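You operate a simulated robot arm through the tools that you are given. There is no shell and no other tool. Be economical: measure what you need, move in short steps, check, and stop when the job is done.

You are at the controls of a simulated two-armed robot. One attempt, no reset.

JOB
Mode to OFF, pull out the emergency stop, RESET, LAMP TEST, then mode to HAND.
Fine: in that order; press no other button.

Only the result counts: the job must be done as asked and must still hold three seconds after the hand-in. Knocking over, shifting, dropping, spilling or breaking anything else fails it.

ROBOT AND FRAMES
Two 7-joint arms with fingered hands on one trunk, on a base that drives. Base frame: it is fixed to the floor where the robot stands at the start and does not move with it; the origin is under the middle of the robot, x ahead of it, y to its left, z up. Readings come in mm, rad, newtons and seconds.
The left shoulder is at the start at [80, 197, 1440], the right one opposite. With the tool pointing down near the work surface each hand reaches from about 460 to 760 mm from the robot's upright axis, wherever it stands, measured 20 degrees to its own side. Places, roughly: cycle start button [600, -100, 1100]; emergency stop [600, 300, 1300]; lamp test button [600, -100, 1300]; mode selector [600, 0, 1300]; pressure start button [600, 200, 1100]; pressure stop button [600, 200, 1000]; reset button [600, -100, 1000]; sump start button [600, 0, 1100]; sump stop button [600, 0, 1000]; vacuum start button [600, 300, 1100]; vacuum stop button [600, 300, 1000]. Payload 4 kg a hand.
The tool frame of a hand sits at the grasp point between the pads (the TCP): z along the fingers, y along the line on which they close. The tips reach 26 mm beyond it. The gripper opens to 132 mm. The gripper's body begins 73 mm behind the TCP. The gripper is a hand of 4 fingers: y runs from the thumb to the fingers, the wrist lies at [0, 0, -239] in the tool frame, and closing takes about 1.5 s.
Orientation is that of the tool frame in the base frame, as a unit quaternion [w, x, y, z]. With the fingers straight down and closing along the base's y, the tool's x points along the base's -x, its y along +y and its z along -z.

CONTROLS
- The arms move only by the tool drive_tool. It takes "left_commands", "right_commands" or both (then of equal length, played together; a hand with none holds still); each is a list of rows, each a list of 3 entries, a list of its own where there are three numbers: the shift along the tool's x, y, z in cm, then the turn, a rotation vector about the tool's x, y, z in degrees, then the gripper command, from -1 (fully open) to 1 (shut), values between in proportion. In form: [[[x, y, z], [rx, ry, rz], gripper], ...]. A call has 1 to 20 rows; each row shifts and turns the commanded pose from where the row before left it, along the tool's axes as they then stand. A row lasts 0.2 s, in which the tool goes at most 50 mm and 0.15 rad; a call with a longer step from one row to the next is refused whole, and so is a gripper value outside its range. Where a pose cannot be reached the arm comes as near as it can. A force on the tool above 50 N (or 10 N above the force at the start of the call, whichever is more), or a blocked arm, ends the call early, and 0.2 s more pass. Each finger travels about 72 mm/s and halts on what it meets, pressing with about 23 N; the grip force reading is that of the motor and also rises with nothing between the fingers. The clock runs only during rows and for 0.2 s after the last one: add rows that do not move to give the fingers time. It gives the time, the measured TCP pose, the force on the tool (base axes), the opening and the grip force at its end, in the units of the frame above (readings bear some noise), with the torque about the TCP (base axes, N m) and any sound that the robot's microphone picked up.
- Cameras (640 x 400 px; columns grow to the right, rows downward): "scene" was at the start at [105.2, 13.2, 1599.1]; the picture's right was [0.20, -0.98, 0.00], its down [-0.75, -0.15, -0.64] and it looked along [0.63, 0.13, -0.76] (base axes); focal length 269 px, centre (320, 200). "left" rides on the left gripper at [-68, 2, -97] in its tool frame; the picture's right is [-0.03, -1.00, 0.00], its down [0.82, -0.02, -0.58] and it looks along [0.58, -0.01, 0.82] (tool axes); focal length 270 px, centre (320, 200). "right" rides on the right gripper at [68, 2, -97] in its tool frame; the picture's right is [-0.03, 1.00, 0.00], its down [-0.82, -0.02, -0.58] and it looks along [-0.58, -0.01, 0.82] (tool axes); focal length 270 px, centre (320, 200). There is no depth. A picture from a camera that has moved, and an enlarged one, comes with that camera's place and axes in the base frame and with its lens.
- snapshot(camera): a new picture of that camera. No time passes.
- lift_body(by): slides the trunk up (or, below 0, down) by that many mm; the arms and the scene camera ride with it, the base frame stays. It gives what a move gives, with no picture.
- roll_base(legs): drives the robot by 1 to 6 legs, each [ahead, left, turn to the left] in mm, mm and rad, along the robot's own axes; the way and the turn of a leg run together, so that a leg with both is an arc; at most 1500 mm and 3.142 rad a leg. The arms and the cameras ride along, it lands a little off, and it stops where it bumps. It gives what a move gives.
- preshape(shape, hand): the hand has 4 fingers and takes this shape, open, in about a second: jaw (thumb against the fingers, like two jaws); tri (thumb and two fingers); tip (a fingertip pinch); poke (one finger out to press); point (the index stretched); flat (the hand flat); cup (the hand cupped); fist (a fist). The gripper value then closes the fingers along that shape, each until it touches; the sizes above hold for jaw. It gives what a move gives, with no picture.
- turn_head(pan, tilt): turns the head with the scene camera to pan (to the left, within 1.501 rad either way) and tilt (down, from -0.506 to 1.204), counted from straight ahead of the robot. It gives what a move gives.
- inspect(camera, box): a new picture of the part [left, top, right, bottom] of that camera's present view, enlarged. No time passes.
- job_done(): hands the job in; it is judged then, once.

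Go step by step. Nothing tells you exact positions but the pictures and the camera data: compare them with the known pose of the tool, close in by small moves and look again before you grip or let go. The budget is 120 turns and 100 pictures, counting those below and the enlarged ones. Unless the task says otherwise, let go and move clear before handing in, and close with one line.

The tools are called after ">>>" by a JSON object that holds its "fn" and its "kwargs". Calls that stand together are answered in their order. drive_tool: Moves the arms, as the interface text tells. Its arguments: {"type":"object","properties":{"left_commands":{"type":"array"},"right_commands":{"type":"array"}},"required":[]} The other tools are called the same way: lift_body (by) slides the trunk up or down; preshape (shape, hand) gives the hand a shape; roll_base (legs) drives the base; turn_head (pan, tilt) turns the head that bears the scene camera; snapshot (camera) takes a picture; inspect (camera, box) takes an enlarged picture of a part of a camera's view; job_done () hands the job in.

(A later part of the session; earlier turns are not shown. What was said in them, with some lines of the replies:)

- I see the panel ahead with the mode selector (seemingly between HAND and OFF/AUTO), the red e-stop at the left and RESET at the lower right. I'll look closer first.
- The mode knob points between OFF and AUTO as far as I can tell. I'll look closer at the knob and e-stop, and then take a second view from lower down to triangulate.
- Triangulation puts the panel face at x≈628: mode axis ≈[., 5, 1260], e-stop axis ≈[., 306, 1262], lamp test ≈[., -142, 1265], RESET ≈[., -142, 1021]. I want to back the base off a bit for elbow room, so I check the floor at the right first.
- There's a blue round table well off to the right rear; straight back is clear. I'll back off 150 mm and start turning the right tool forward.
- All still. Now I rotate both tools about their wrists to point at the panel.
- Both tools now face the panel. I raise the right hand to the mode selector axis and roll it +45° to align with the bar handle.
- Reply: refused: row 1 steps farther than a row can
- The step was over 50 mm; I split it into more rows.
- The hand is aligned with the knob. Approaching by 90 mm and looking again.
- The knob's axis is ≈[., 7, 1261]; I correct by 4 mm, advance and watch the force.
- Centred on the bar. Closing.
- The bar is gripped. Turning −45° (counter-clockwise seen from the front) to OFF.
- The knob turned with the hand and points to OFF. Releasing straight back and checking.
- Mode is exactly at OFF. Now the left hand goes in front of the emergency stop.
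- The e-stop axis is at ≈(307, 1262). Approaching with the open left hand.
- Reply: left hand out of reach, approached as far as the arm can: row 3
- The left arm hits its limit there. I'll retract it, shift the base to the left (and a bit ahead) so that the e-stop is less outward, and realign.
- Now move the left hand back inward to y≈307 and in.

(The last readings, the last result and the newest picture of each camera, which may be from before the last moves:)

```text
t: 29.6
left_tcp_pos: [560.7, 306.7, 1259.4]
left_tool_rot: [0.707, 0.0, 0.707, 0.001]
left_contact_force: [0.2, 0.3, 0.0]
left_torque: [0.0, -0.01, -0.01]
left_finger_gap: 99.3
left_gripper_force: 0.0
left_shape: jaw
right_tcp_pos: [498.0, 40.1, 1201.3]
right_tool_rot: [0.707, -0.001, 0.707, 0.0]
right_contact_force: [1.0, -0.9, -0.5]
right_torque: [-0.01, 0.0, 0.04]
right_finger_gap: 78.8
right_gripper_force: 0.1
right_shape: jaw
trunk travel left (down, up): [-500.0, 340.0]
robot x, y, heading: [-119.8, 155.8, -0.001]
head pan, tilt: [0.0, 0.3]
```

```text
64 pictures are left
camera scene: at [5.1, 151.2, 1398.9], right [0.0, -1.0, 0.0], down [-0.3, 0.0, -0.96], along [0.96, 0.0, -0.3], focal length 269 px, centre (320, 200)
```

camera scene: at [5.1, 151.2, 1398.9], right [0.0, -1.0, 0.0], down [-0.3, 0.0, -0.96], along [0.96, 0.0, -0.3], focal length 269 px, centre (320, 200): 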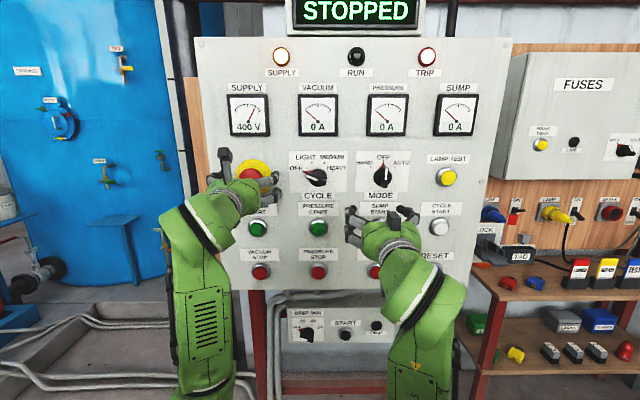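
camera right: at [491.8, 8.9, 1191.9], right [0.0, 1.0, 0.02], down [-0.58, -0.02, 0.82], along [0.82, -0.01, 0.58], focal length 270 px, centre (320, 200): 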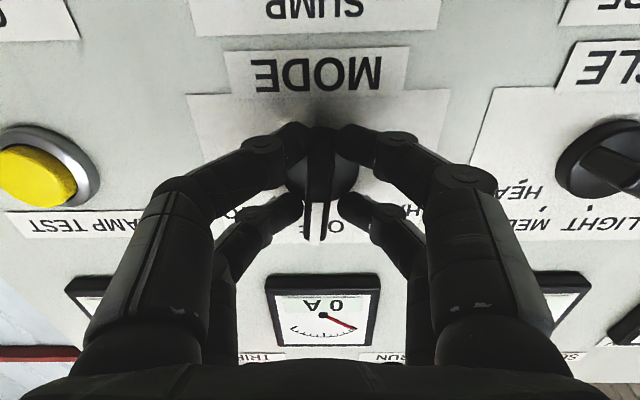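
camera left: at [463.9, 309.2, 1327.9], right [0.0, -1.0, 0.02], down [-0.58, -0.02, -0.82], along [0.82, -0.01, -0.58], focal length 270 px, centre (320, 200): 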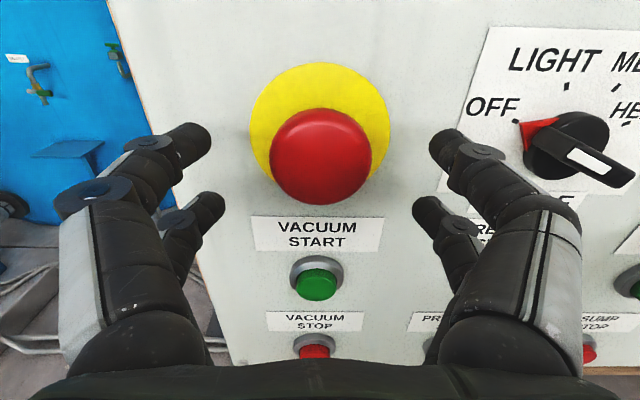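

Reached now. Adjust up 3 mm, advance to straddle the head.

>>> {"fn": "drive_tool", "kwargs": {"left_commands": [[[-0.3, 0.1, 1.6], [0, 0, 0], -0.5], [[0, 0, 1.6], [0, 0, 0], -0.5]]}}

>>> {"fn": "snapshot", "kwargs": {"camera": "left"}}

```text
t: 30.2
left_tcp_pos: [593.4, 307.3, 1262.6]
left_tool_rot: [0.707, 0.0, 0.707, 0.0]
left_contact_force: [-0.5, 0.5, 0.2]
left_torque: [0.01, 0.0, 0.03]
left_finger_gap: 98.9
left_gripper_force: 0.1
left_shape: jaw
right_tcp_pos: [497.7, 39.6, 1201.3]
right_tool_rot: [0.707, 0.0, 0.707, 0.0]
right_contact_force: [0.3, 0.1, 0.1]
right_torque: [0.02, 0.0, -0.02]
right_finger_gap: 78.6
right_gripper_force: 0.1
right_shape: jaw
trunk travel left (down, up): [-500.0, 340.0]
robot x, y, heading: [-118.7, 157.0, -0.0]
head pan, tilt: [0.0, 0.3]
```

```text
63 pictures are left
camera left: at [496.6, 309.5, 1331.8], right [0.0, -1.0, 0.03], down [-0.58, -0.02, -0.82], along [0.82, -0.01, -0.58], focal length 270 px, centre (320, 200)
```

left: 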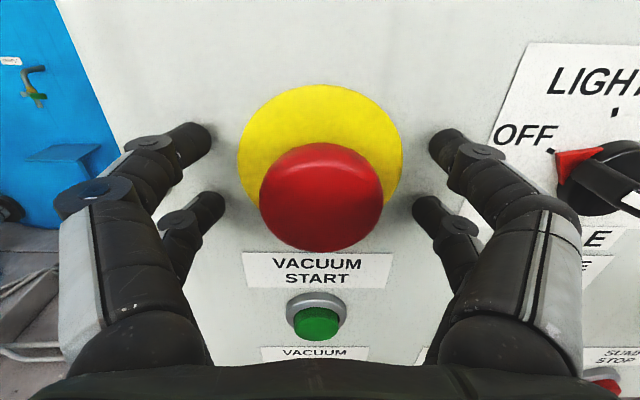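

The head is centred between the fingers. Closing.

>>> {"fn": "drive_tool", "kwargs": {"left_commands": [[[0, 0, 0], [0, 0, 0], -0.2], [[0, 0, 0], [0, 0, 0], 0.1], [[0, 0, 0], [0, 0, 0], 0.4], [[0, 0, 0], [0, 0, 0], 0.7], [[0, 0, 0], [0, 0, 0], 1], [[0, 0, 0], [0, 0, 0], 1]]}}

>>> {"fn": "snapshot", "kwargs": {"camera": "left"}}

>>> {"fn": "inspect", "kwargs": {"camera": "scene", "box": [200, 130, 320, 205]}}

```text
t: 31.6
left_tcp_pos: [593.9, 306.2, 1263.4]
left_tool_rot: [0.707, 0.0, 0.707, 0.0]
left_contact_force: [-1.7, -1.0, -1.2]
left_torque: [0.03, 0.09, 0.04]
left_finger_gap: 15.8
left_gripper_force: 22.9
left_shape: jaw
right_tcp_pos: [497.9, 40.3, 1201.4]
right_tool_rot: [0.707, -0.001, 0.707, 0.001]
right_contact_force: [0.1, -0.7, -0.3]
right_torque: [0.01, 0.0, 0.01]
right_finger_gap: 78.9
right_gripper_force: 0.1
right_shape: jaw
trunk travel left (down, up): [-500.0, 340.0]
robot x, y, heading: [-121.4, 157.4, 0.001]
head pan, tilt: [0.0, 0.3]
heard: click
```

```text
62 pictures are left
camera left: at [496.4, 309.2, 1331.6], right [0.0, -1.0, 0.03], down [-0.58, -0.02, -0.82], along [0.82, -0.01, -0.58], focal length 270 px, centre (320, 200)
```

left: 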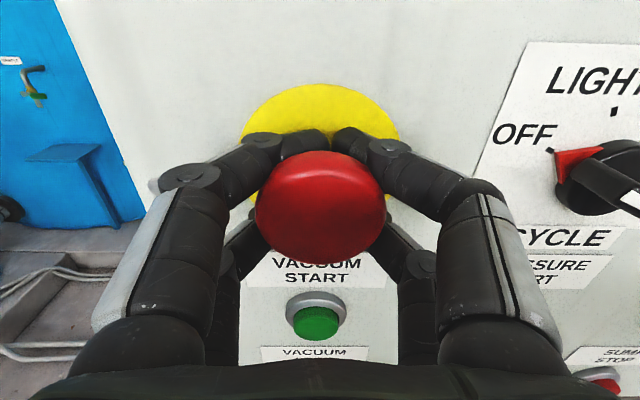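

```text
5.33 times, centred on (260, 168) of scene
camera zoom: at [5.2, 151.5, 1398.9], right [0.0, -1.0, 0.0], down [-0.3, 0.0, -0.96], along [0.96, 0.0, -0.3], focal length 1435 px, centre (640, 373)
```

zoom: 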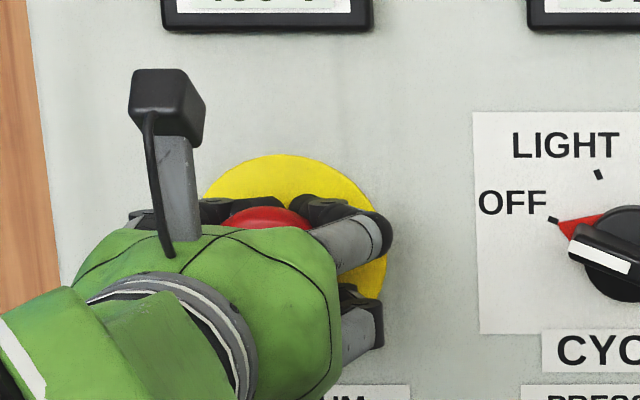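

The fingers closed behind the head and a click came — it likely popped out. A small gentle pull to make sure.

>>> {"fn": "drive_tool", "kwargs": {"left_commands": [[[0, 0, -0.3], [0, 0, 0], 1], [[0, 0, -0.3], [0, 0, 0], 1], [[0, 0, -0.3], [0, 0, 0], 1]]}}

>>> {"fn": "snapshot", "kwargs": {"camera": "left"}}

```text
t: 32.5
left_tcp_pos: [589.8, 306.9, 1262.6]
left_tool_rot: [0.707, 0.001, 0.707, 0.001]
left_contact_force: [34.8, -2.0, 18.0]
left_torque: [0.09, 0.15, -0.01]
left_finger_gap: 14.7
left_gripper_force: 23.1
left_shape: jaw
right_tcp_pos: [506.2, 38.3, 1199.4]
right_tool_rot: [0.705, 0.001, 0.709, 0.0]
right_contact_force: [-0.2, 0.5, 0.3]
right_torque: [0.0, 0.0, 0.0]
right_finger_gap: 79.0
right_gripper_force: 0.1
right_shape: jaw
trunk travel left (down, up): [-500.0, 340.0]
robot x, y, heading: [-116.0, 156.4, -0.002]
head pan, tilt: [0.0, 0.3]
stopped in row 3 (left hand): the force on the tool passed its limit at 51 N (the readings are from after the stop); the commanded pose is now the measured one
```

```text
60 pictures are left
camera left: at [493.0, 308.8, 1331.0], right [0.0, -1.0, 0.02], down [-0.58, -0.02, -0.82], along [0.82, -0.01, -0.58], focal length 270 px, centre (320, 200)
```

left: 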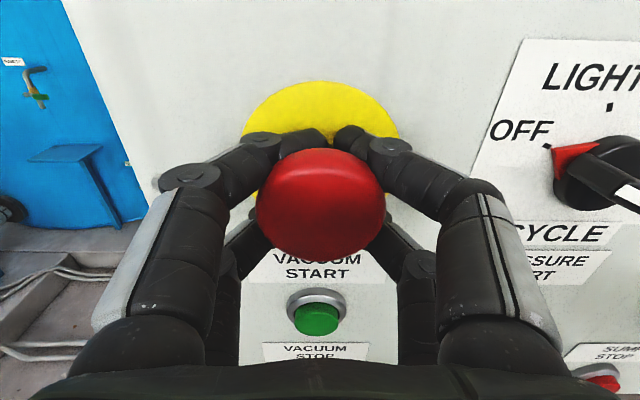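

It's at its stop (50 N pull). Opening and retreating.

>>> {"fn": "drive_tool", "kwargs": {"left_commands": [[[0, 0, 0.2], [0, 0, 0], 0.6], [[0, 0, 0], [0, 0, 0], 0.2], [[0, 0, 0], [0, 0, 0], -0.2], [[0, 0, 0], [0, 0, 0], -0.5], [[0, 0, 0], [0, 0, 0], -0.6], [[0, 0, 0], [0, 0, 0], -0.6], [[0, 0, 0], [0, 0, 0], -0.6]]}}

>>> {"fn": "drive_tool", "kwargs": {"left_commands": [[[0, 0, -3], [0, 0, 0], -0.6], [[0, 0, -3], [0, 0, 0], -0.6], [[0, 0, -3], [0, 0, 0], -0.6], [[0, 0, -3], [0, 0, 0], -0.6], [[3, 2, -1], [0, 0, 0], -0.6], [[3, 2, -1], [0, 0, 0], -0.6], [[3, 2, -1], [0, 0, 0], -0.6], [[3, 2, -1], [0, 0, 0], -0.6]]}}

>>> {"fn": "snapshot", "kwargs": {"camera": "scene"}}

>>> {"fn": "inspect", "kwargs": {"camera": "scene", "box": [200, 130, 320, 205]}}

```text
t: 34.1
left_tcp_pos: [583.6, 308.7, 1266.9]
left_tool_rot: [0.709, 0.0, 0.706, 0.001]
left_contact_force: [0.1, -0.2, -1.3]
left_torque: [-0.04, 0.05, 0.03]
left_finger_gap: 105.4
left_gripper_force: 0.1
left_shape: jaw
right_tcp_pos: [498.3, 39.6, 1202.2]
right_tool_rot: [0.707, -0.001, 0.707, 0.0]
right_contact_force: [-0.4, -0.6, 0.5]
right_torque: [0.0, 0.01, 0.0]
right_finger_gap: 78.8
right_gripper_force: 0.0
right_shape: jaw
trunk travel left (down, up): [-500.0, 340.0]
robot x, y, heading: [-115.9, 155.5, -0.001]
head pan, tilt: [0.0, 0.3]
```

```text
t: 35.9
left_tcp_pos: [423.5, 391.3, 1145.5]
left_tool_rot: [0.709, -0.001, 0.705, 0.001]
left_contact_force: [-1.1, -0.2, 0.5]
left_torque: [0.01, -0.02, -0.01]
left_finger_gap: 105.3
left_gripper_force: 0.1
left_shape: jaw
right_tcp_pos: [497.7, 40.4, 1203.7]
right_tool_rot: [0.707, -0.001, 0.707, 0.0]
right_contact_force: [0.2, -0.5, 0.1]
right_torque: [0.01, -0.03, 0.02]
right_finger_gap: 78.6
right_gripper_force: 0.0
right_shape: jaw
trunk travel left (down, up): [-500.0, 340.0]
robot x, y, heading: [-120.0, 151.9, -0.001]
head pan, tilt: [0.0, 0.3]
```

```text
59 pictures are left
camera scene: at [5.1, 152.9, 1399.1], right [0.0, -1.0, 0.0], down [-0.3, 0.0, -0.96], along [0.96, 0.0, -0.3], focal length 269 px, centre (320, 200)
```

scene: 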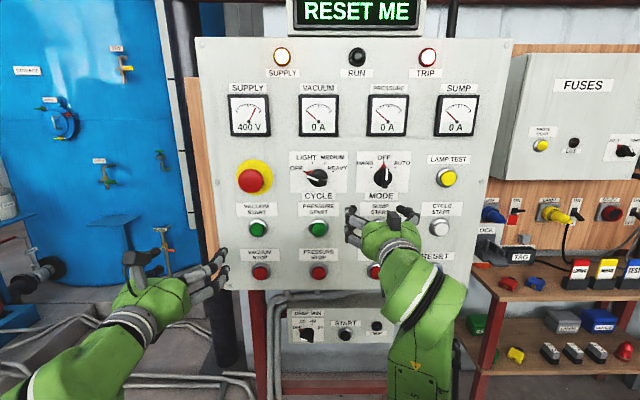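

```text
5.33 times, centred on (260, 168) of scene
camera zoom: at [5.1, 152.9, 1399.1], right [0.0, -1.0, 0.0], down [-0.3, 0.0, -0.96], along [0.96, 0.0, -0.3], focal length 1435 px, centre (640, 373)
```

zoom: 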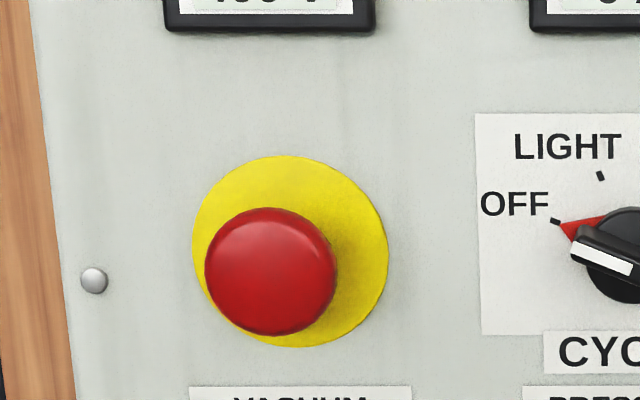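

The display says RESET ME: e-stop released. I return the base to the right and form the poke hand.

>>> {"fn": "roll_base", "kwargs": {"legs": [[-30, -150, 0]]}}

>>> {"fn": "preshape", "kwargs": {"shape": "poke", "hand": "right"}}

>>> {"fn": "snapshot", "kwargs": {"camera": "scene"}}

>>> {"fn": "snapshot", "kwargs": {"camera": "right"}}

```text
t: 37.3
left_tcp_pos: [393.2, 242.3, 1145.5]
left_tool_rot: [0.709, -0.001, 0.705, 0.001]
left_contact_force: [0.0, -0.8, 0.1]
left_torque: [0.0, 0.01, 0.02]
left_finger_gap: 105.3
left_gripper_force: 0.0
left_shape: jaw
right_tcp_pos: [468.2, -106.4, 1203.4]
right_tool_rot: [0.707, -0.001, 0.708, 0.0]
right_contact_force: [-0.8, 0.4, -0.5]
right_torque: [0.0, -0.02, 0.03]
right_finger_gap: 78.8
right_gripper_force: 0.0
right_shape: jaw
trunk travel left (down, up): [-500.0, 340.0]
robot x, y, heading: [-147.7, 5.7, -0.0]
head pan, tilt: [0.0, 0.3]
```

```text
t: 38.2
left_tcp_pos: [393.7, 241.7, 1146.4]
left_tool_rot: [0.709, -0.001, 0.705, 0.002]
left_contact_force: [-0.1, 0.7, -0.9]
left_torque: [0.0, -0.03, 0.03]
left_finger_gap: 105.5
left_gripper_force: 0.0
left_shape: jaw
right_tcp_pos: [468.1, -107.5, 1201.8]
right_tool_rot: [0.707, 0.0, 0.707, 0.001]
right_contact_force: [-0.2, 0.1, -0.4]
right_torque: [0.0, 0.03, 0.01]
right_finger_gap: 0.0
right_gripper_force: 0.2
right_shape: poke
trunk travel left (down, up): [-500.0, 340.0]
robot x, y, heading: [-147.4, 3.4, -0.0]
head pan, tilt: [0.0, 0.3]
```

```text
57 pictures are left
camera scene: at [-25.3, 3.1, 1399.0], right [0.0, -1.0, 0.0], down [-0.3, 0.0, -0.96], along [0.96, 0.0, -0.3], focal length 269 px, centre (320, 200)
```

scene: 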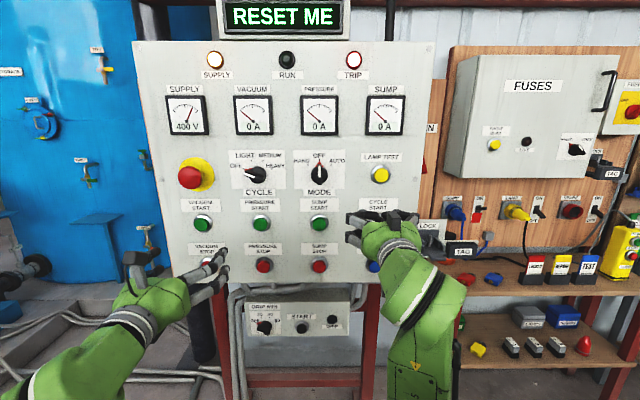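

```text
56 pictures are left
camera right: at [371.5, -106.6, 1133.1], right [0.0, 1.0, 0.02], down [-0.58, -0.02, 0.82], along [0.82, -0.01, 0.58], focal length 270 px, centre (320, 200)
```

right: 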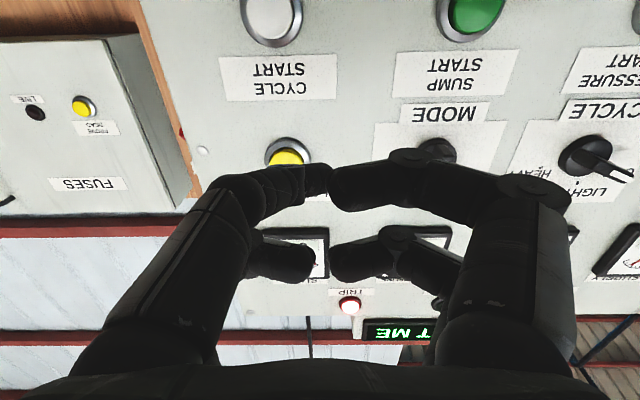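

The fingers look still in motion; I give them some time with the gripper value for poke.

>>> {"fn": "drive_tool", "kwargs": {"right_commands": [[[0, 0, 0], [0, 0, 0], -1], [[0, 0, 0], [0, 0, 0], -1], [[0, 0, 0], [0, 0, 0], -1], [[0, 0, 0], [0, 0, 0], -1], [[0, 0, 0], [0, 0, 0], -1], [[0, 0, 0], [0, 0, 0], -1]]}}

>>> {"fn": "snapshot", "kwargs": {"camera": "right"}}

>>> {"fn": "inspect", "kwargs": {"camera": "scene", "box": [320, 190, 480, 290]}}

```text
t: 39.6
left_tcp_pos: [392.4, 240.3, 1146.7]
left_tool_rot: [0.709, -0.001, 0.705, 0.002]
left_contact_force: [0.2, -0.1, -0.6]
left_torque: [0.02, 0.04, 0.01]
left_finger_gap: 105.5
left_gripper_force: 0.0
left_shape: jaw
right_tcp_pos: [468.2, -108.5, 1200.9]
right_tool_rot: [0.708, -0.001, 0.707, 0.001]
right_contact_force: [0.4, -0.4, 0.3]
right_torque: [0.01, 0.01, 0.01]
right_finger_gap: 0.4
right_gripper_force: 0.2
right_shape: poke
trunk travel left (down, up): [-500.0, 340.0]
robot x, y, heading: [-145.8, 4.5, 0.003]
head pan, tilt: [0.0, 0.3]
```

```text
55 pictures are left
camera right: at [371.4, -107.0, 1133.1], right [0.0, 1.0, 0.03], down [-0.58, -0.02, 0.82], along [0.82, -0.01, 0.58], focal length 270 px, centre (320, 200)
```

right: 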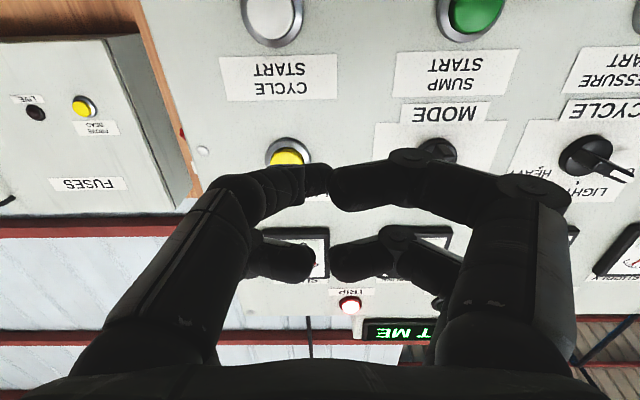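

```text
4.00 times, centred on (400, 240) of scene
camera zoom: at [-25.4, 2.6, 1399.0], right [0.0, -1.0, 0.0], down [-0.3, 0.0, -0.96], along [0.96, 0.0, -0.3], focal length 1076 px, centre (0, 40)
```

zoom: 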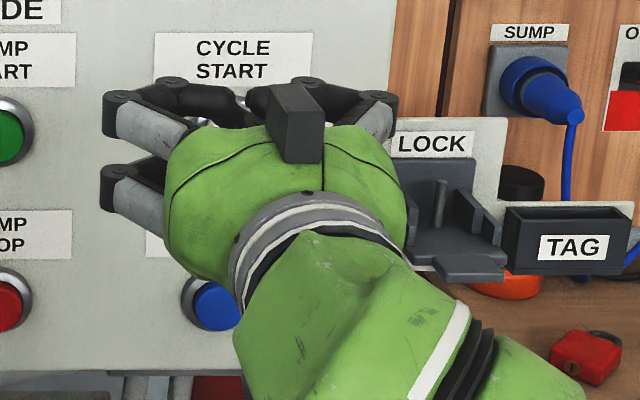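

"poke" leaves two pairs of tips together; I'll try "point" to see if a single finger sticks out.

>>> {"fn": "preshape", "kwargs": {"shape": "point", "hand": "right"}}

>>> {"fn": "snapshot", "kwargs": {"camera": "right"}}

>>> {"fn": "inspect", "kwargs": {"camera": "scene", "box": [320, 190, 480, 290]}}

```text
t: 40.5
left_tcp_pos: [393.1, 241.5, 1145.5]
left_tool_rot: [0.709, 0.0, 0.705, 0.001]
left_contact_force: [1.0, 1.0, 0.3]
left_torque: [-0.02, 0.0, 0.01]
left_finger_gap: 105.2
left_gripper_force: 0.1
left_shape: jaw
right_tcp_pos: [468.2, -108.5, 1203.0]
right_tool_rot: [0.707, -0.001, 0.707, 0.001]
right_contact_force: [0.1, 0.7, 0.8]
right_torque: [-0.01, -0.01, -0.03]
right_finger_gap: 0.2
right_gripper_force: 0.1
right_shape: point
trunk travel left (down, up): [-500.0, 340.0]
robot x, y, heading: [-149.0, 7.4, -0.001]
head pan, tilt: [0.0, 0.3]
```

```text
53 pictures are left
camera right: at [371.5, -107.0, 1133.1], right [0.0, 1.0, 0.03], down [-0.58, -0.02, 0.82], along [0.82, -0.01, 0.58], focal length 270 px, centre (320, 200)
```

right: 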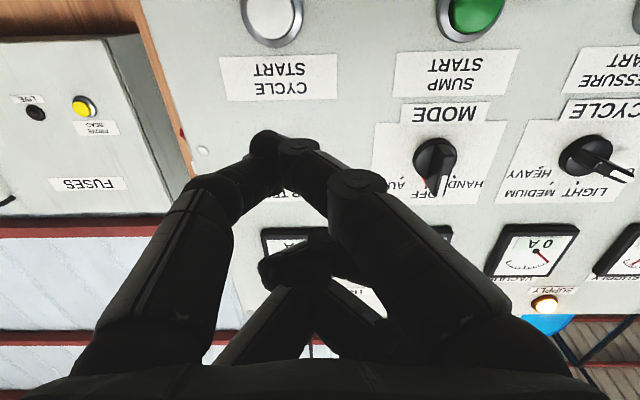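

```text
4.00 times, centred on (400, 240) of scene
camera zoom: at [-25.4, 2.7, 1399.0], right [0.0, -1.0, 0.0], down [-0.3, 0.0, -0.96], along [0.96, 0.0, -0.3], focal length 1076 px, centre (0, 40)
```

zoom: 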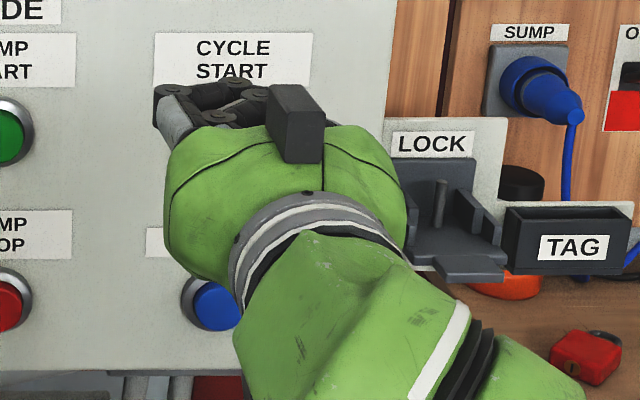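

Neither gives a longer fingertip; a closed jaw (tips 26 mm beyond TCP, two pairs 38 mm apart) is a known and better poker, with one pair on the button. I switch back to jaw, closed, and move towards RESET.

>>> {"fn": "preshape", "kwargs": {"shape": "jaw", "hand": "right"}}

>>> {"fn": "drive_tool", "kwargs": {"right_commands": [[[4, -0.7, 0], [0, 0, 0], 0], [[4, -0.7, 0], [0, 0, 0], 0.5], [[4, -0.7, 0], [0, 0, 0], 1], [[4, -0.7, 0], [0, 0, 0], 1], [[4, -0.6, 0], [0, 0, 0], 1], [[0, 0, 0], [0, 0, 0], 1], [[0, 0, 0], [0, 0, 0], 1], [[0, 0, 0], [0, 0, 0], 1], [[0, 0, 0], [0, 0, 0], 1]]}}

>>> {"fn": "snapshot", "kwargs": {"camera": "right"}}

>>> {"fn": "inspect", "kwargs": {"camera": "scene", "box": [320, 150, 480, 250]}}

>>> {"fn": "inspect", "kwargs": {"camera": "scene", "box": [320, 220, 480, 320]}}

```text
t: 41.4
left_tcp_pos: [394.0, 240.9, 1146.1]
left_tool_rot: [0.708, -0.001, 0.706, 0.002]
left_contact_force: [0.1, 0.2, 0.3]
left_torque: [0.04, -0.05, -0.01]
left_finger_gap: 105.3
left_gripper_force: 0.0
left_shape: jaw
right_tcp_pos: [467.6, -108.5, 1201.8]
right_tool_rot: [0.707, -0.001, 0.707, 0.001]
right_contact_force: [0.7, 0.0, -0.4]
right_torque: [0.02, 0.02, -0.03]
right_finger_gap: 132.1
right_gripper_force: 0.0
right_shape: jaw
trunk travel left (down, up): [-500.0, 340.0]
robot x, y, heading: [-149.8, 2.4, 0.003]
head pan, tilt: [0.0, 0.3]
```

```text
t: 43.4
left_tcp_pos: [393.7, 241.3, 1147.5]
left_tool_rot: [0.709, -0.001, 0.705, 0.002]
left_contact_force: [-0.2, -0.4, 0.1]
left_torque: [0.02, 0.0, -0.02]
left_finger_gap: 105.7
left_gripper_force: 0.2
left_shape: jaw
right_tcp_pos: [467.6, -142.4, 1002.0]
right_tool_rot: [0.707, -0.001, 0.707, 0.001]
right_contact_force: [-0.2, 0.0, -0.3]
right_torque: [0.03, 0.03, 0.01]
right_finger_gap: 0.0
right_gripper_force: 23.2
right_shape: jaw
trunk travel left (down, up): [-500.0, 340.0]
robot x, y, heading: [-148.2, 2.1, 0.002]
head pan, tilt: [0.0, 0.3]
```

```text
51 pictures are left
camera right: at [371.4, -142.1, 932.3], right [0.0, 1.0, 0.03], down [-0.58, -0.02, 0.82], along [0.82, -0.01, 0.58], focal length 270 px, centre (320, 200)
```

right: 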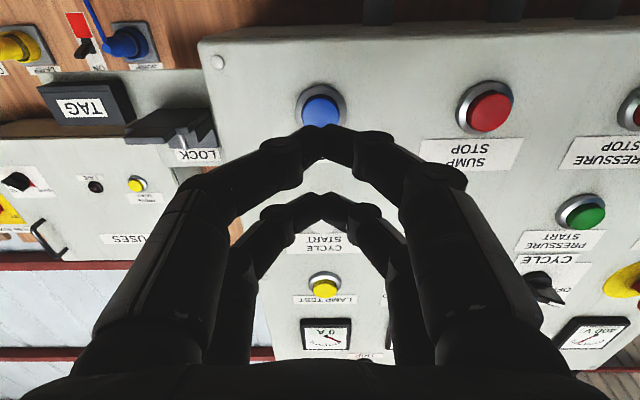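

```text
4.00 times, centred on (400, 200) of scene
camera zoom: at [-25.4, 2.7, 1399.0], right [0.0, -1.0, 0.0], down [-0.3, 0.0, -0.96], along [0.96, 0.0, -0.3], focal length 1076 px, centre (0, 200)
```

zoom: 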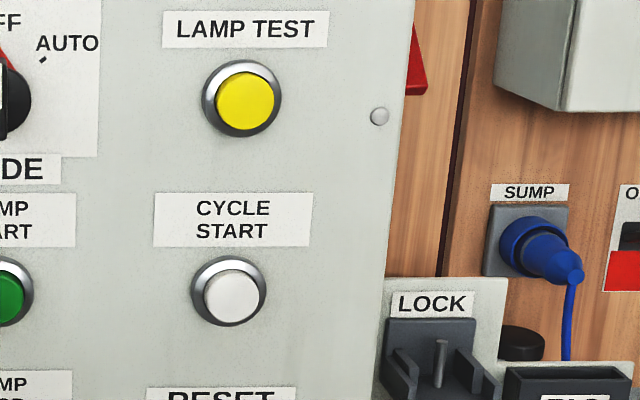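

```text
4.00 times, centred on (400, 270) of scene
camera zoom: at [-25.4, 2.7, 1399.0], right [0.0, -1.0, 0.0], down [-0.3, 0.0, -0.96], along [0.96, 0.0, -0.3], focal length 1076 px, centre (0, -80)
```

zoom: 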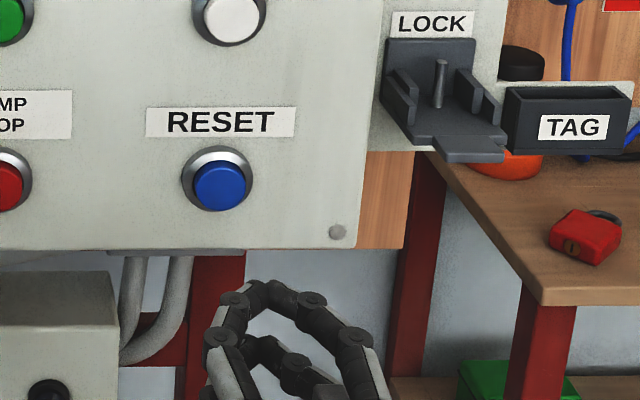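

Refined with this view: RESET cap ≈[623, -146, 1008]. I'll use the upper tip pair: TCP z≈988; approach to tips ≈594 and check.

>>> {"fn": "drive_tool", "kwargs": {"right_commands": [[[1.4, -0.36, 2.5], [0, 0, 0], 1], [[0, 0, 2.5], [0, 0, 0], 1], [[0, 0, 2.5], [0, 0, 0], 1], [[0, 0, 2.5], [0, 0, 0], 1]]}}

>>> {"fn": "snapshot", "kwargs": {"camera": "right"}}

>>> {"fn": "inspect", "kwargs": {"camera": "scene", "box": [340, 230, 420, 280]}}

```text
t: 44.4
left_tcp_pos: [394.3, 241.8, 1146.1]
left_tool_rot: [0.709, 0.0, 0.705, 0.001]
left_contact_force: [-0.4, 0.5, 0.5]
left_torque: [0.0, 0.0, 0.04]
left_finger_gap: 105.5
left_gripper_force: 0.0
left_shape: jaw
right_tcp_pos: [570.4, -144.3, 985.4]
right_tool_rot: [0.706, -0.001, 0.708, 0.0]
right_contact_force: [0.4, -0.5, -0.7]
right_torque: [-0.03, -0.02, 0.01]
right_finger_gap: 0.0
right_gripper_force: 23.2
right_shape: jaw
trunk travel left (down, up): [-500.0, 340.0]
robot x, y, heading: [-148.2, 6.9, -0.001]
head pan, tilt: [0.0, 0.3]
```

```text
48 pictures are left
camera right: at [473.2, -144.0, 916.4], right [0.0, 1.0, 0.02], down [-0.58, -0.02, 0.82], along [0.82, -0.01, 0.58], focal length 270 px, centre (320, 200)
```

right: 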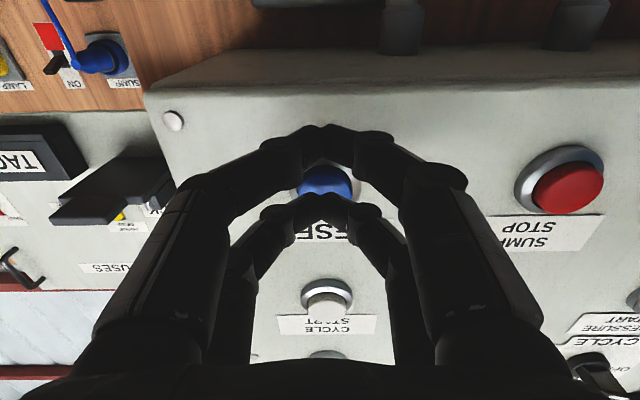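

```text
8.00 times, centred on (380, 255) of scene
camera zoom: at [-24.4, 2.7, 1398.9], right [0.0, -1.0, 0.0], down [-0.3, 0.0, -0.95], along [0.95, 0.0, -0.3], focal length 2152 px, centre (-160, -240)
```

zoom: 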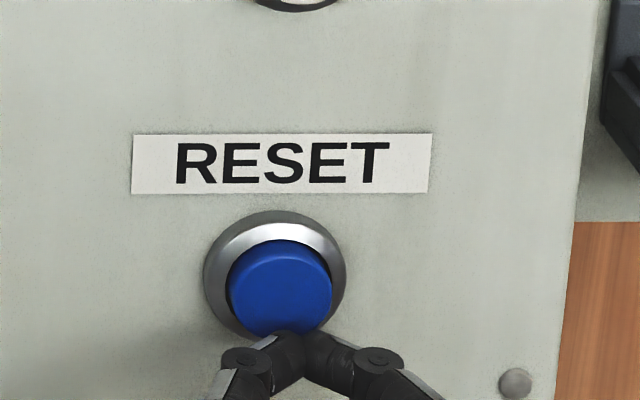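

Well aligned; raise 4 mm and press slowly, watching force and sound.

>>> {"fn": "drive_tool", "kwargs": {"right_commands": [[[-0.4, 0.2, 1.0], [0, 0, 0], 1], [[0, 0, 1.0], [0, 0, 0], 1], [[0, 0, 0.4], [0, 0, 0], 1], [[0, 0, 0.3], [0, 0, 0], 1], [[0, 0, 0.3], [0, 0, 0], 1], [[0, 0, 0], [0, 0, 0], 1]]}}

>>> {"fn": "snapshot", "kwargs": {"camera": "right"}}

>>> {"fn": "snapshot", "kwargs": {"camera": "scene"}}

```text
t: 45.8
left_tcp_pos: [386.8, 240.3, 1149.7]
left_tool_rot: [0.711, 0.0, 0.704, 0.001]
left_contact_force: [0.5, 0.3, 0.0]
left_torque: [-0.01, -0.03, 0.0]
left_finger_gap: 105.4
left_gripper_force: 0.1
left_shape: jaw
right_tcp_pos: [593.9, -143.2, 995.0]
right_tool_rot: [0.709, -0.001, 0.705, 0.001]
right_contact_force: [-37.5, 0.4, -7.6]
right_torque: [-0.05, -0.44, 0.16]
right_finger_gap: 0.0
right_gripper_force: 22.7
right_shape: jaw
trunk travel left (down, up): [-500.0, 340.0]
robot x, y, heading: [-149.0, 2.9, 0.001]
head pan, tilt: [0.0, 0.3]
heard: click
```

```text
46 pictures are left
camera right: at [496.9, -142.1, 926.0], right [0.0, 1.0, 0.03], down [-0.58, -0.02, 0.81], along [0.81, -0.01, 0.58], focal length 270 px, centre (320, 200)
```

right: 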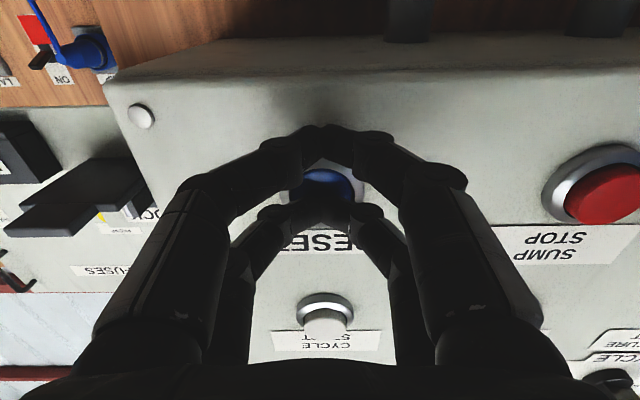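

```text
45 pictures are left
camera scene: at [-32.9, 2.2, 1399.7], right [0.0, -1.0, 0.0], down [-0.29, 0.0, -0.96], along [0.96, 0.0, -0.29], focal length 269 px, centre (320, 200)
```

scene: 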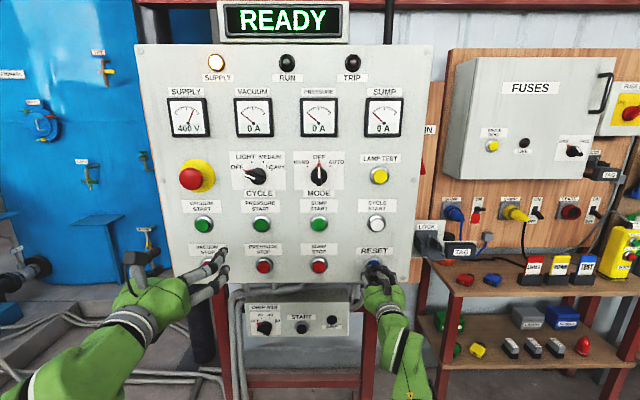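

READY and TRIP lamp out: RESET done. Back off, rise to LAMP TEST (≈[623, -146, 1262]).

>>> {"fn": "drive_tool", "kwargs": {"right_commands": [[[0, 0, -3], [0, 0, 0], 1], [[0, 0, -4], [0, 0, 0], 1], [[0, 0, -4], [0, 0, 0], 1], [[-4.2, 0, 0], [0, 0, 0], 1], [[-4.2, 0, 0], [0, 0, 0], 1], [[-4.2, 0, 0], [0, 0, 0], 1], [[-4.2, 0, 0], [0, 0, 0], 1], [[-4.2, 0, 0], [0, 0, 0], 1], [[-4.1, 0, 0], [0, 0, 0], 1], [[0, 0, 0], [0, 0, 0], 1]]}}

>>> {"fn": "drive_tool", "kwargs": {"right_commands": [[[0, 0, 3.5], [0, 0, 0], 1], [[0, 0, 3.5], [0, 0, 0], 1], [[0, 0, 0], [0, 0, 0], 1]]}}

>>> {"fn": "snapshot", "kwargs": {"camera": "right"}}

>>> {"fn": "inspect", "kwargs": {"camera": "scene", "box": [340, 150, 420, 200]}}

```text
t: 48.0
left_tcp_pos: [392.7, 240.4, 1145.6]
left_tool_rot: [0.709, -0.001, 0.705, 0.002]
left_contact_force: [-0.4, -0.5, -0.5]
left_torque: [-0.01, 0.02, -0.04]
left_finger_gap: 105.1
left_gripper_force: 0.0
left_shape: jaw
right_tcp_pos: [488.8, -140.1, 1244.3]
right_tool_rot: [0.707, 0.0, 0.707, 0.0]
right_contact_force: [1.0, 0.4, -0.6]
right_torque: [0.02, 0.0, 0.01]
right_finger_gap: 0.0
right_gripper_force: 23.1
right_shape: jaw
trunk travel left (down, up): [-500.0, 340.0]
robot x, y, heading: [-151.1, 3.7, 0.005]
head pan, tilt: [0.0, 0.3]
```

```text
t: 48.8
left_tcp_pos: [392.6, 240.5, 1147.5]
left_tool_rot: [0.71, 0.0, 0.704, 0.002]
left_contact_force: [0.3, -0.2, -0.1]
left_torque: [0.0, 0.03, 0.0]
left_finger_gap: 105.5
left_gripper_force: 0.1
left_shape: jaw
right_tcp_pos: [557.5, -139.8, 1244.8]
right_tool_rot: [0.707, 0.0, 0.707, 0.0]
right_contact_force: [0.4, 0.5, -0.2]
right_torque: [-0.02, 0.01, 0.0]
right_finger_gap: 0.2
right_gripper_force: 23.0
right_shape: jaw
trunk travel left (down, up): [-500.0, 340.0]
robot x, y, heading: [-151.1, 3.9, 0.002]
head pan, tilt: [0.0, 0.3]
```

```text
44 pictures are left
camera right: at [462.5, -138.4, 1176.1], right [0.0, 1.0, 0.03], down [-0.58, -0.02, 0.82], along [0.82, -0.01, 0.58], focal length 270 px, centre (320, 200)
```

right: 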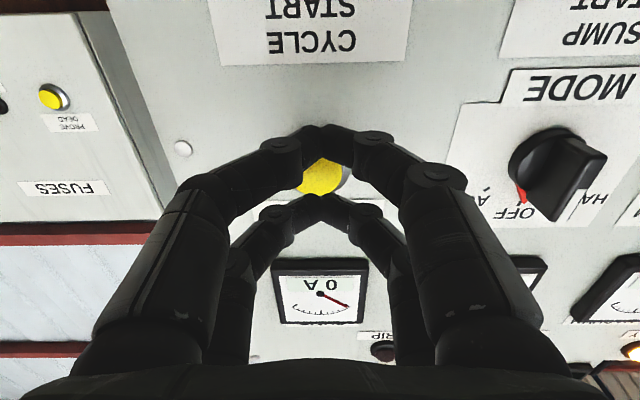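

```text
8.00 times, centred on (380, 175) of scene
camera zoom: at [-26.3, 2.6, 1399.1], right [0.0, -1.0, 0.0], down [-0.3, 0.0, -0.96], along [0.96, 0.0, -0.3], focal length 2152 px, centre (-160, 400)
```

zoom: 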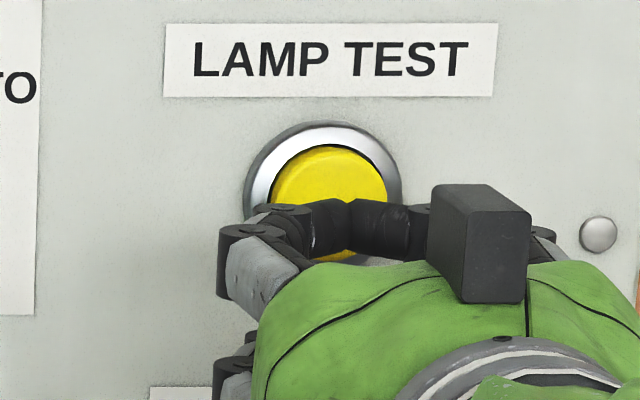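

Aligned within a few mm. Pressing LAMP TEST.

>>> {"fn": "drive_tool", "kwargs": {"right_commands": [[[0.1, -0.3, 1.5], [0, 0, 0], 1], [[0, 0, 1.0], [0, 0, 0], 1], [[0, 0, 0.9], [0, 0, 0], 1], [[0, 0, 0.5], [0, 0, 0], 1], [[0, 0, 0.3], [0, 0, 0], 1], [[0, 0, 0.2], [0, 0, 0], 1], [[0, 0, 0], [0, 0, 0], 1]]}}

>>> {"fn": "snapshot", "kwargs": {"camera": "scene"}}

```text
t: 50.4
left_tcp_pos: [383.3, 242.3, 1150.2]
left_tool_rot: [0.712, 0.0, 0.702, 0.001]
left_contact_force: [-0.3, -0.2, -0.1]
left_torque: [-0.01, -0.01, -0.01]
left_finger_gap: 105.4
left_gripper_force: 0.0
left_shape: jaw
right_tcp_pos: [593.2, -145.7, 1249.2]
right_tool_rot: [0.71, 0.0, 0.704, 0.0]
right_contact_force: [-38.1, 1.6, -8.6]
right_torque: [-0.03, -0.37, 0.08]
right_finger_gap: 0.0
right_gripper_force: 23.3
right_shape: jaw
trunk travel left (down, up): [-500.0, 340.0]
robot x, y, heading: [-151.9, 7.1, 0.004]
head pan, tilt: [0.0, 0.3]
heard: click
```

```text
42 pictures are left
camera scene: at [-35.6, 2.7, 1399.9], right [0.0, -1.0, 0.0], down [-0.29, 0.0, -0.96], along [0.96, 0.0, -0.29], focal length 269 px, centre (320, 200)
```

scene: 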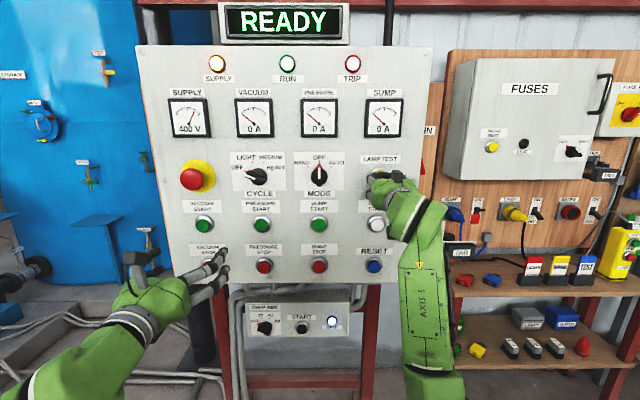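

All lamps are lit: LAMP TEST done. Back off, and bring the right hand to the mode selector, opening the jaw.

>>> {"fn": "drive_tool", "kwargs": {"right_commands": [[[0, 0, -3], [0, 0, 0], 1], [[0, 0, -4], [0, 0, 0], 1], [[0, 0, -4], [0, 0, 0], 0.6], [[-0.4, 3, 0], [0, 0, 0], 0.2], [[-0.4, 3, 0], [0, 0, 0], 0], [[-0.4, 3, 0], [0, 0, 0], -0.2], [[-0.4, 3, 0], [0, 0, 0], -0.2], [[0, 3, 0], [0, 0, 0], -0.2], [[0, 0, 0], [0, 0, 0], -0.2], [[0, 0, 3], [0, 0, 0], -0.2], [[0, 0, 3], [0, 0, 0], -0.2], [[0, 0, 0], [0, 0, 0], -0.2]]}}

>>> {"fn": "snapshot", "kwargs": {"camera": "right"}}

>>> {"fn": "inspect", "kwargs": {"camera": "scene", "box": [260, 140, 380, 215]}}

```text
t: 53.0
left_tcp_pos: [392.7, 240.9, 1146.5]
left_tool_rot: [0.709, 0.0, 0.706, 0.001]
left_contact_force: [-0.1, -0.1, -0.4]
left_torque: [0.05, 0.03, -0.04]
left_finger_gap: 105.5
left_gripper_force: 0.1
left_shape: jaw
right_tcp_pos: [549.9, 6.1, 1257.0]
right_tool_rot: [0.707, 0.0, 0.707, 0.0]
right_contact_force: [-0.2, 0.4, -0.8]
right_torque: [0.01, -0.01, 0.01]
right_finger_gap: 78.7
right_gripper_force: 0.0
right_shape: jaw
trunk travel left (down, up): [-500.0, 340.0]
robot x, y, heading: [-146.6, 5.0, 0.004]
head pan, tilt: [0.0, 0.3]
```

```text
41 pictures are left
camera right: at [454.2, 6.9, 1187.3], right [0.0, 1.0, 0.03], down [-0.58, -0.02, 0.82], along [0.82, -0.01, 0.58], focal length 270 px, centre (320, 200)
```

right: 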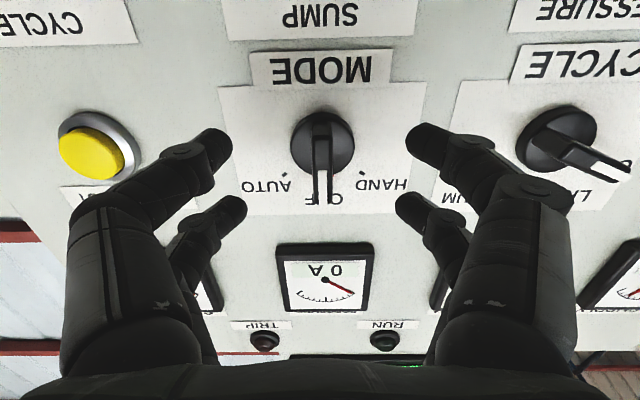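

```text
5.33 times, centred on (320, 178) of scene
camera zoom: at [-26.1, 2.5, 1399.1], right [0.0, -1.0, 0.0], down [-0.3, 0.0, -0.96], along [0.96, 0.0, -0.3], focal length 1435 px, centre (320, 320)
```

zoom: 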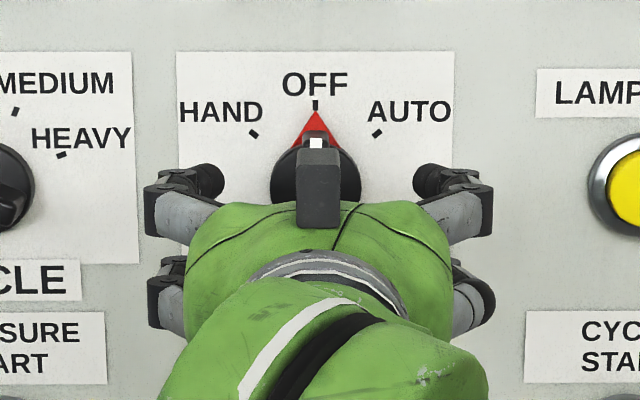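

Centred on the knob. Advance to the same depth as before and close.

>>> {"fn": "drive_tool", "kwargs": {"right_commands": [[[-0.35, 0.15, 2], [0, 0, 0], -0.2], [[0, 0, 1.9], [0, 0, 0], -0.2], [[0, 0, 0], [0, 0, 0], 0.2], [[0, 0, 0], [0, 0, 0], 0.5], [[0, 0, 0], [0, 0, 0], 0.7], [[0, 0, 0], [0, 0, 0], 0.85], [[0, 0, 0], [0, 0, 0], 1], [[0, 0, 0], [0, 0, 0], 1], [[0, 0, 0], [0, 0, 0], 1]]}}

>>> {"fn": "snapshot", "kwargs": {"camera": "right"}}

```text
t: 55.0
left_tcp_pos: [392.9, 241.3, 1146.1]
left_tool_rot: [0.709, -0.001, 0.705, 0.001]
left_contact_force: [-0.3, -0.7, -0.1]
left_torque: [-0.01, 0.01, -0.01]
left_finger_gap: 105.3
left_gripper_force: 0.1
left_shape: jaw
right_tcp_pos: [589.5, 7.0, 1261.4]
right_tool_rot: [0.708, -0.001, 0.706, 0.0]
right_contact_force: [-1.0, 1.3, 1.9]
right_torque: [-0.03, -0.03, 0.01]
right_finger_gap: 15.3
right_gripper_force: 22.9
right_shape: jaw
trunk travel left (down, up): [-500.0, 340.0]
robot x, y, heading: [-151.5, 0.6, 0.003]
head pan, tilt: [0.0, 0.3]
```

```text
39 pictures are left
camera right: at [494.1, 8.1, 1192.7], right [0.0, 1.0, 0.02], down [-0.58, -0.02, 0.82], along [0.82, -0.01, 0.58], focal length 270 px, centre (320, 200)
```

right: 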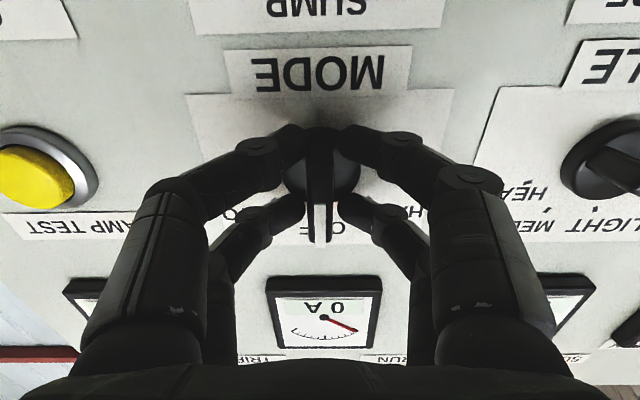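

The bar is gripped. Turning −46° to HAND.

>>> {"fn": "drive_tool", "kwargs": {"right_commands": [[[0, 0, 0], [0, 0, -7.5], 1], [[0, 0, 0], [0, 0, -7.5], 1], [[0, 0, 0], [0, 0, -7.5], 1], [[0, 0, 0], [0, 0, -7.5], 1], [[0, 0, 0], [0, 0, -7.5], 1], [[0, 0, 0], [0, 0, -8.5], 1], [[0, 0, 0], [0, 0, 0], 1]]}}

>>> {"fn": "snapshot", "kwargs": {"camera": "right"}}

>>> {"fn": "inspect", "kwargs": {"camera": "scene", "box": [260, 140, 380, 215]}}

```text
t: 56.6
left_tcp_pos: [392.5, 241.6, 1146.6]
left_tool_rot: [0.709, -0.001, 0.705, 0.001]
left_contact_force: [-0.6, 0.0, 0.2]
left_torque: [-0.03, 0.01, 0.0]
left_finger_gap: 105.5
left_gripper_force: 0.0
left_shape: jaw
right_tcp_pos: [589.5, 7.8, 1262.8]
right_tool_rot: [0.65, -0.278, 0.65, -0.278]
right_contact_force: [-0.8, 5.2, 1.3]
right_torque: [0.0, -0.13, 0.22]
right_finger_gap: 14.8
right_gripper_force: 23.2
right_shape: jaw
trunk travel left (down, up): [-500.0, 340.0]
robot x, y, heading: [-145.0, 3.1, 0.002]
head pan, tilt: [0.0, 0.3]
```

```text
38 pictures are left
camera right: at [494.1, -41.7, 1212.9], right [0.0, 0.71, -0.7], down [-0.58, 0.57, 0.58], along [0.82, 0.41, 0.41], focal length 270 px, centre (320, 200)
```

right: 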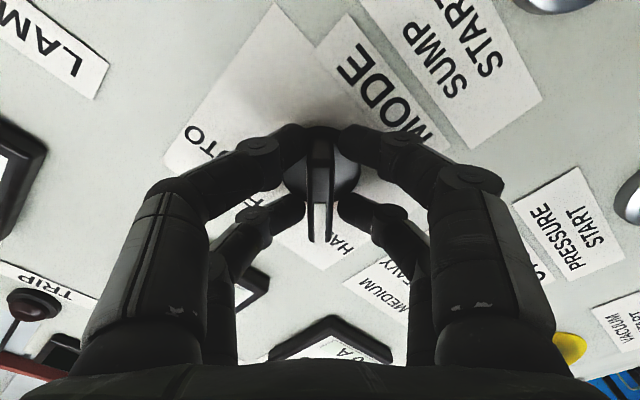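

```text
5.33 times, centred on (320, 178) of scene
camera zoom: at [-26.2, 4.4, 1399.1], right [0.0, -1.0, 0.0], down [-0.3, 0.0, -0.96], along [0.96, 0.0, -0.3], focal length 1435 px, centre (320, 320)
```

zoom: 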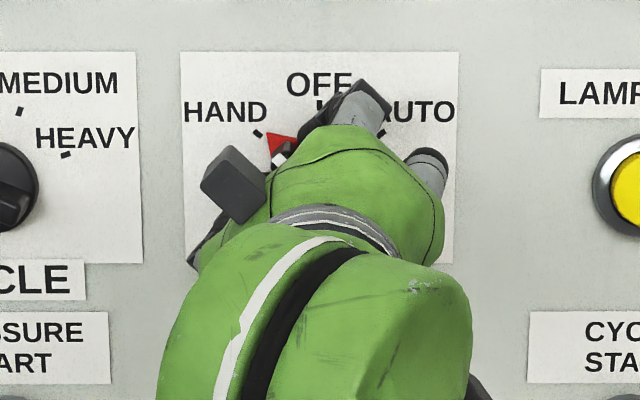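

It points at HAND. Releasing and backing straight out, then checking.

>>> {"fn": "drive_tool", "kwargs": {"right_commands": [[[0, 0, 0], [0, 0, 0], 0.6], [[0, 0, 0], [0, 0, 0], 0], [[0, 0, 0], [0, 0, 0], -0.2], [[0, 0, 0], [0, 0, 0], -0.2], [[0, 0, 0], [0, 0, 0], -0.2], [[0, 0, -3], [0, 0, 0], -0.2], [[0, 0, -3], [0, 0, 0], -0.2], [[0, 0, -4], [0, 0, 0], -0.2], [[0, -4, 0], [0, 0, 0], -0.2], [[0, -4, 0], [0, 0, 0], -0.2], [[2, -3, 0], [0, 0, 0], -0.2], [[3, -3, 0], [0, 0, 0], -0.2], [[3, -3, 0], [0, 0, 0], -0.2]]}}

>>> {"fn": "snapshot", "kwargs": {"camera": "scene"}}

>>> {"fn": "inspect", "kwargs": {"camera": "scene", "box": [280, 145, 360, 195]}}

```text
t: 59.4
left_tcp_pos: [392.8, 238.7, 1146.0]
left_tool_rot: [0.709, 0.001, 0.705, 0.002]
left_contact_force: [-0.3, -0.8, 0.4]
left_torque: [0.01, -0.01, 0.03]
left_finger_gap: 105.2
left_gripper_force: 0.1
left_shape: jaw
right_tcp_pos: [493.4, -173.6, 1328.4]
right_tool_rot: [0.651, -0.277, 0.651, -0.275]
right_contact_force: [-0.5, -0.6, -0.8]
right_torque: [-0.04, -0.01, 0.04]
right_finger_gap: 78.7
right_gripper_force: 0.1
right_shape: jaw
trunk travel left (down, up): [-500.0, 340.0]
robot x, y, heading: [-148.3, 6.8, 0.005]
head pan, tilt: [0.0, 0.3]
```

```text
36 pictures are left
camera scene: at [-25.5, 0.7, 1399.0], right [0.0, -1.0, 0.0], down [-0.3, 0.0, -0.96], along [0.96, 0.0, -0.3], focal length 269 px, centre (320, 200)
```

scene: 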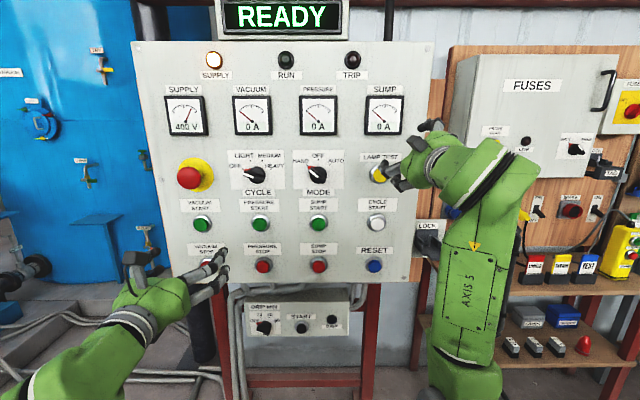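

```text
8.00 times, centred on (320, 170) of scene
camera zoom: at [-25.5, 0.7, 1399.0], right [0.0, -1.0, 0.0], down [-0.3, 0.0, -0.96], along [0.96, 0.0, -0.3], focal length 2152 px, centre (320, 440)
```

zoom: 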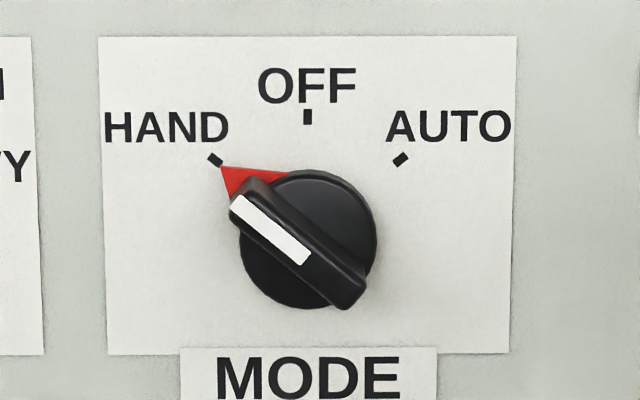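

The mode selector is at HAND, the display reads READY, the TRIP lamp is out and the hands are clear, so I'm handing in.

>>> {"fn": "job_done", "kwargs": {}}

```text
The job is handed in.
```

The job is done and handed in: mode went to OFF, then I pulled out the emergency stop, pressed RESET and LAMP TEST, and set mode to HAND. I pressed no other button.
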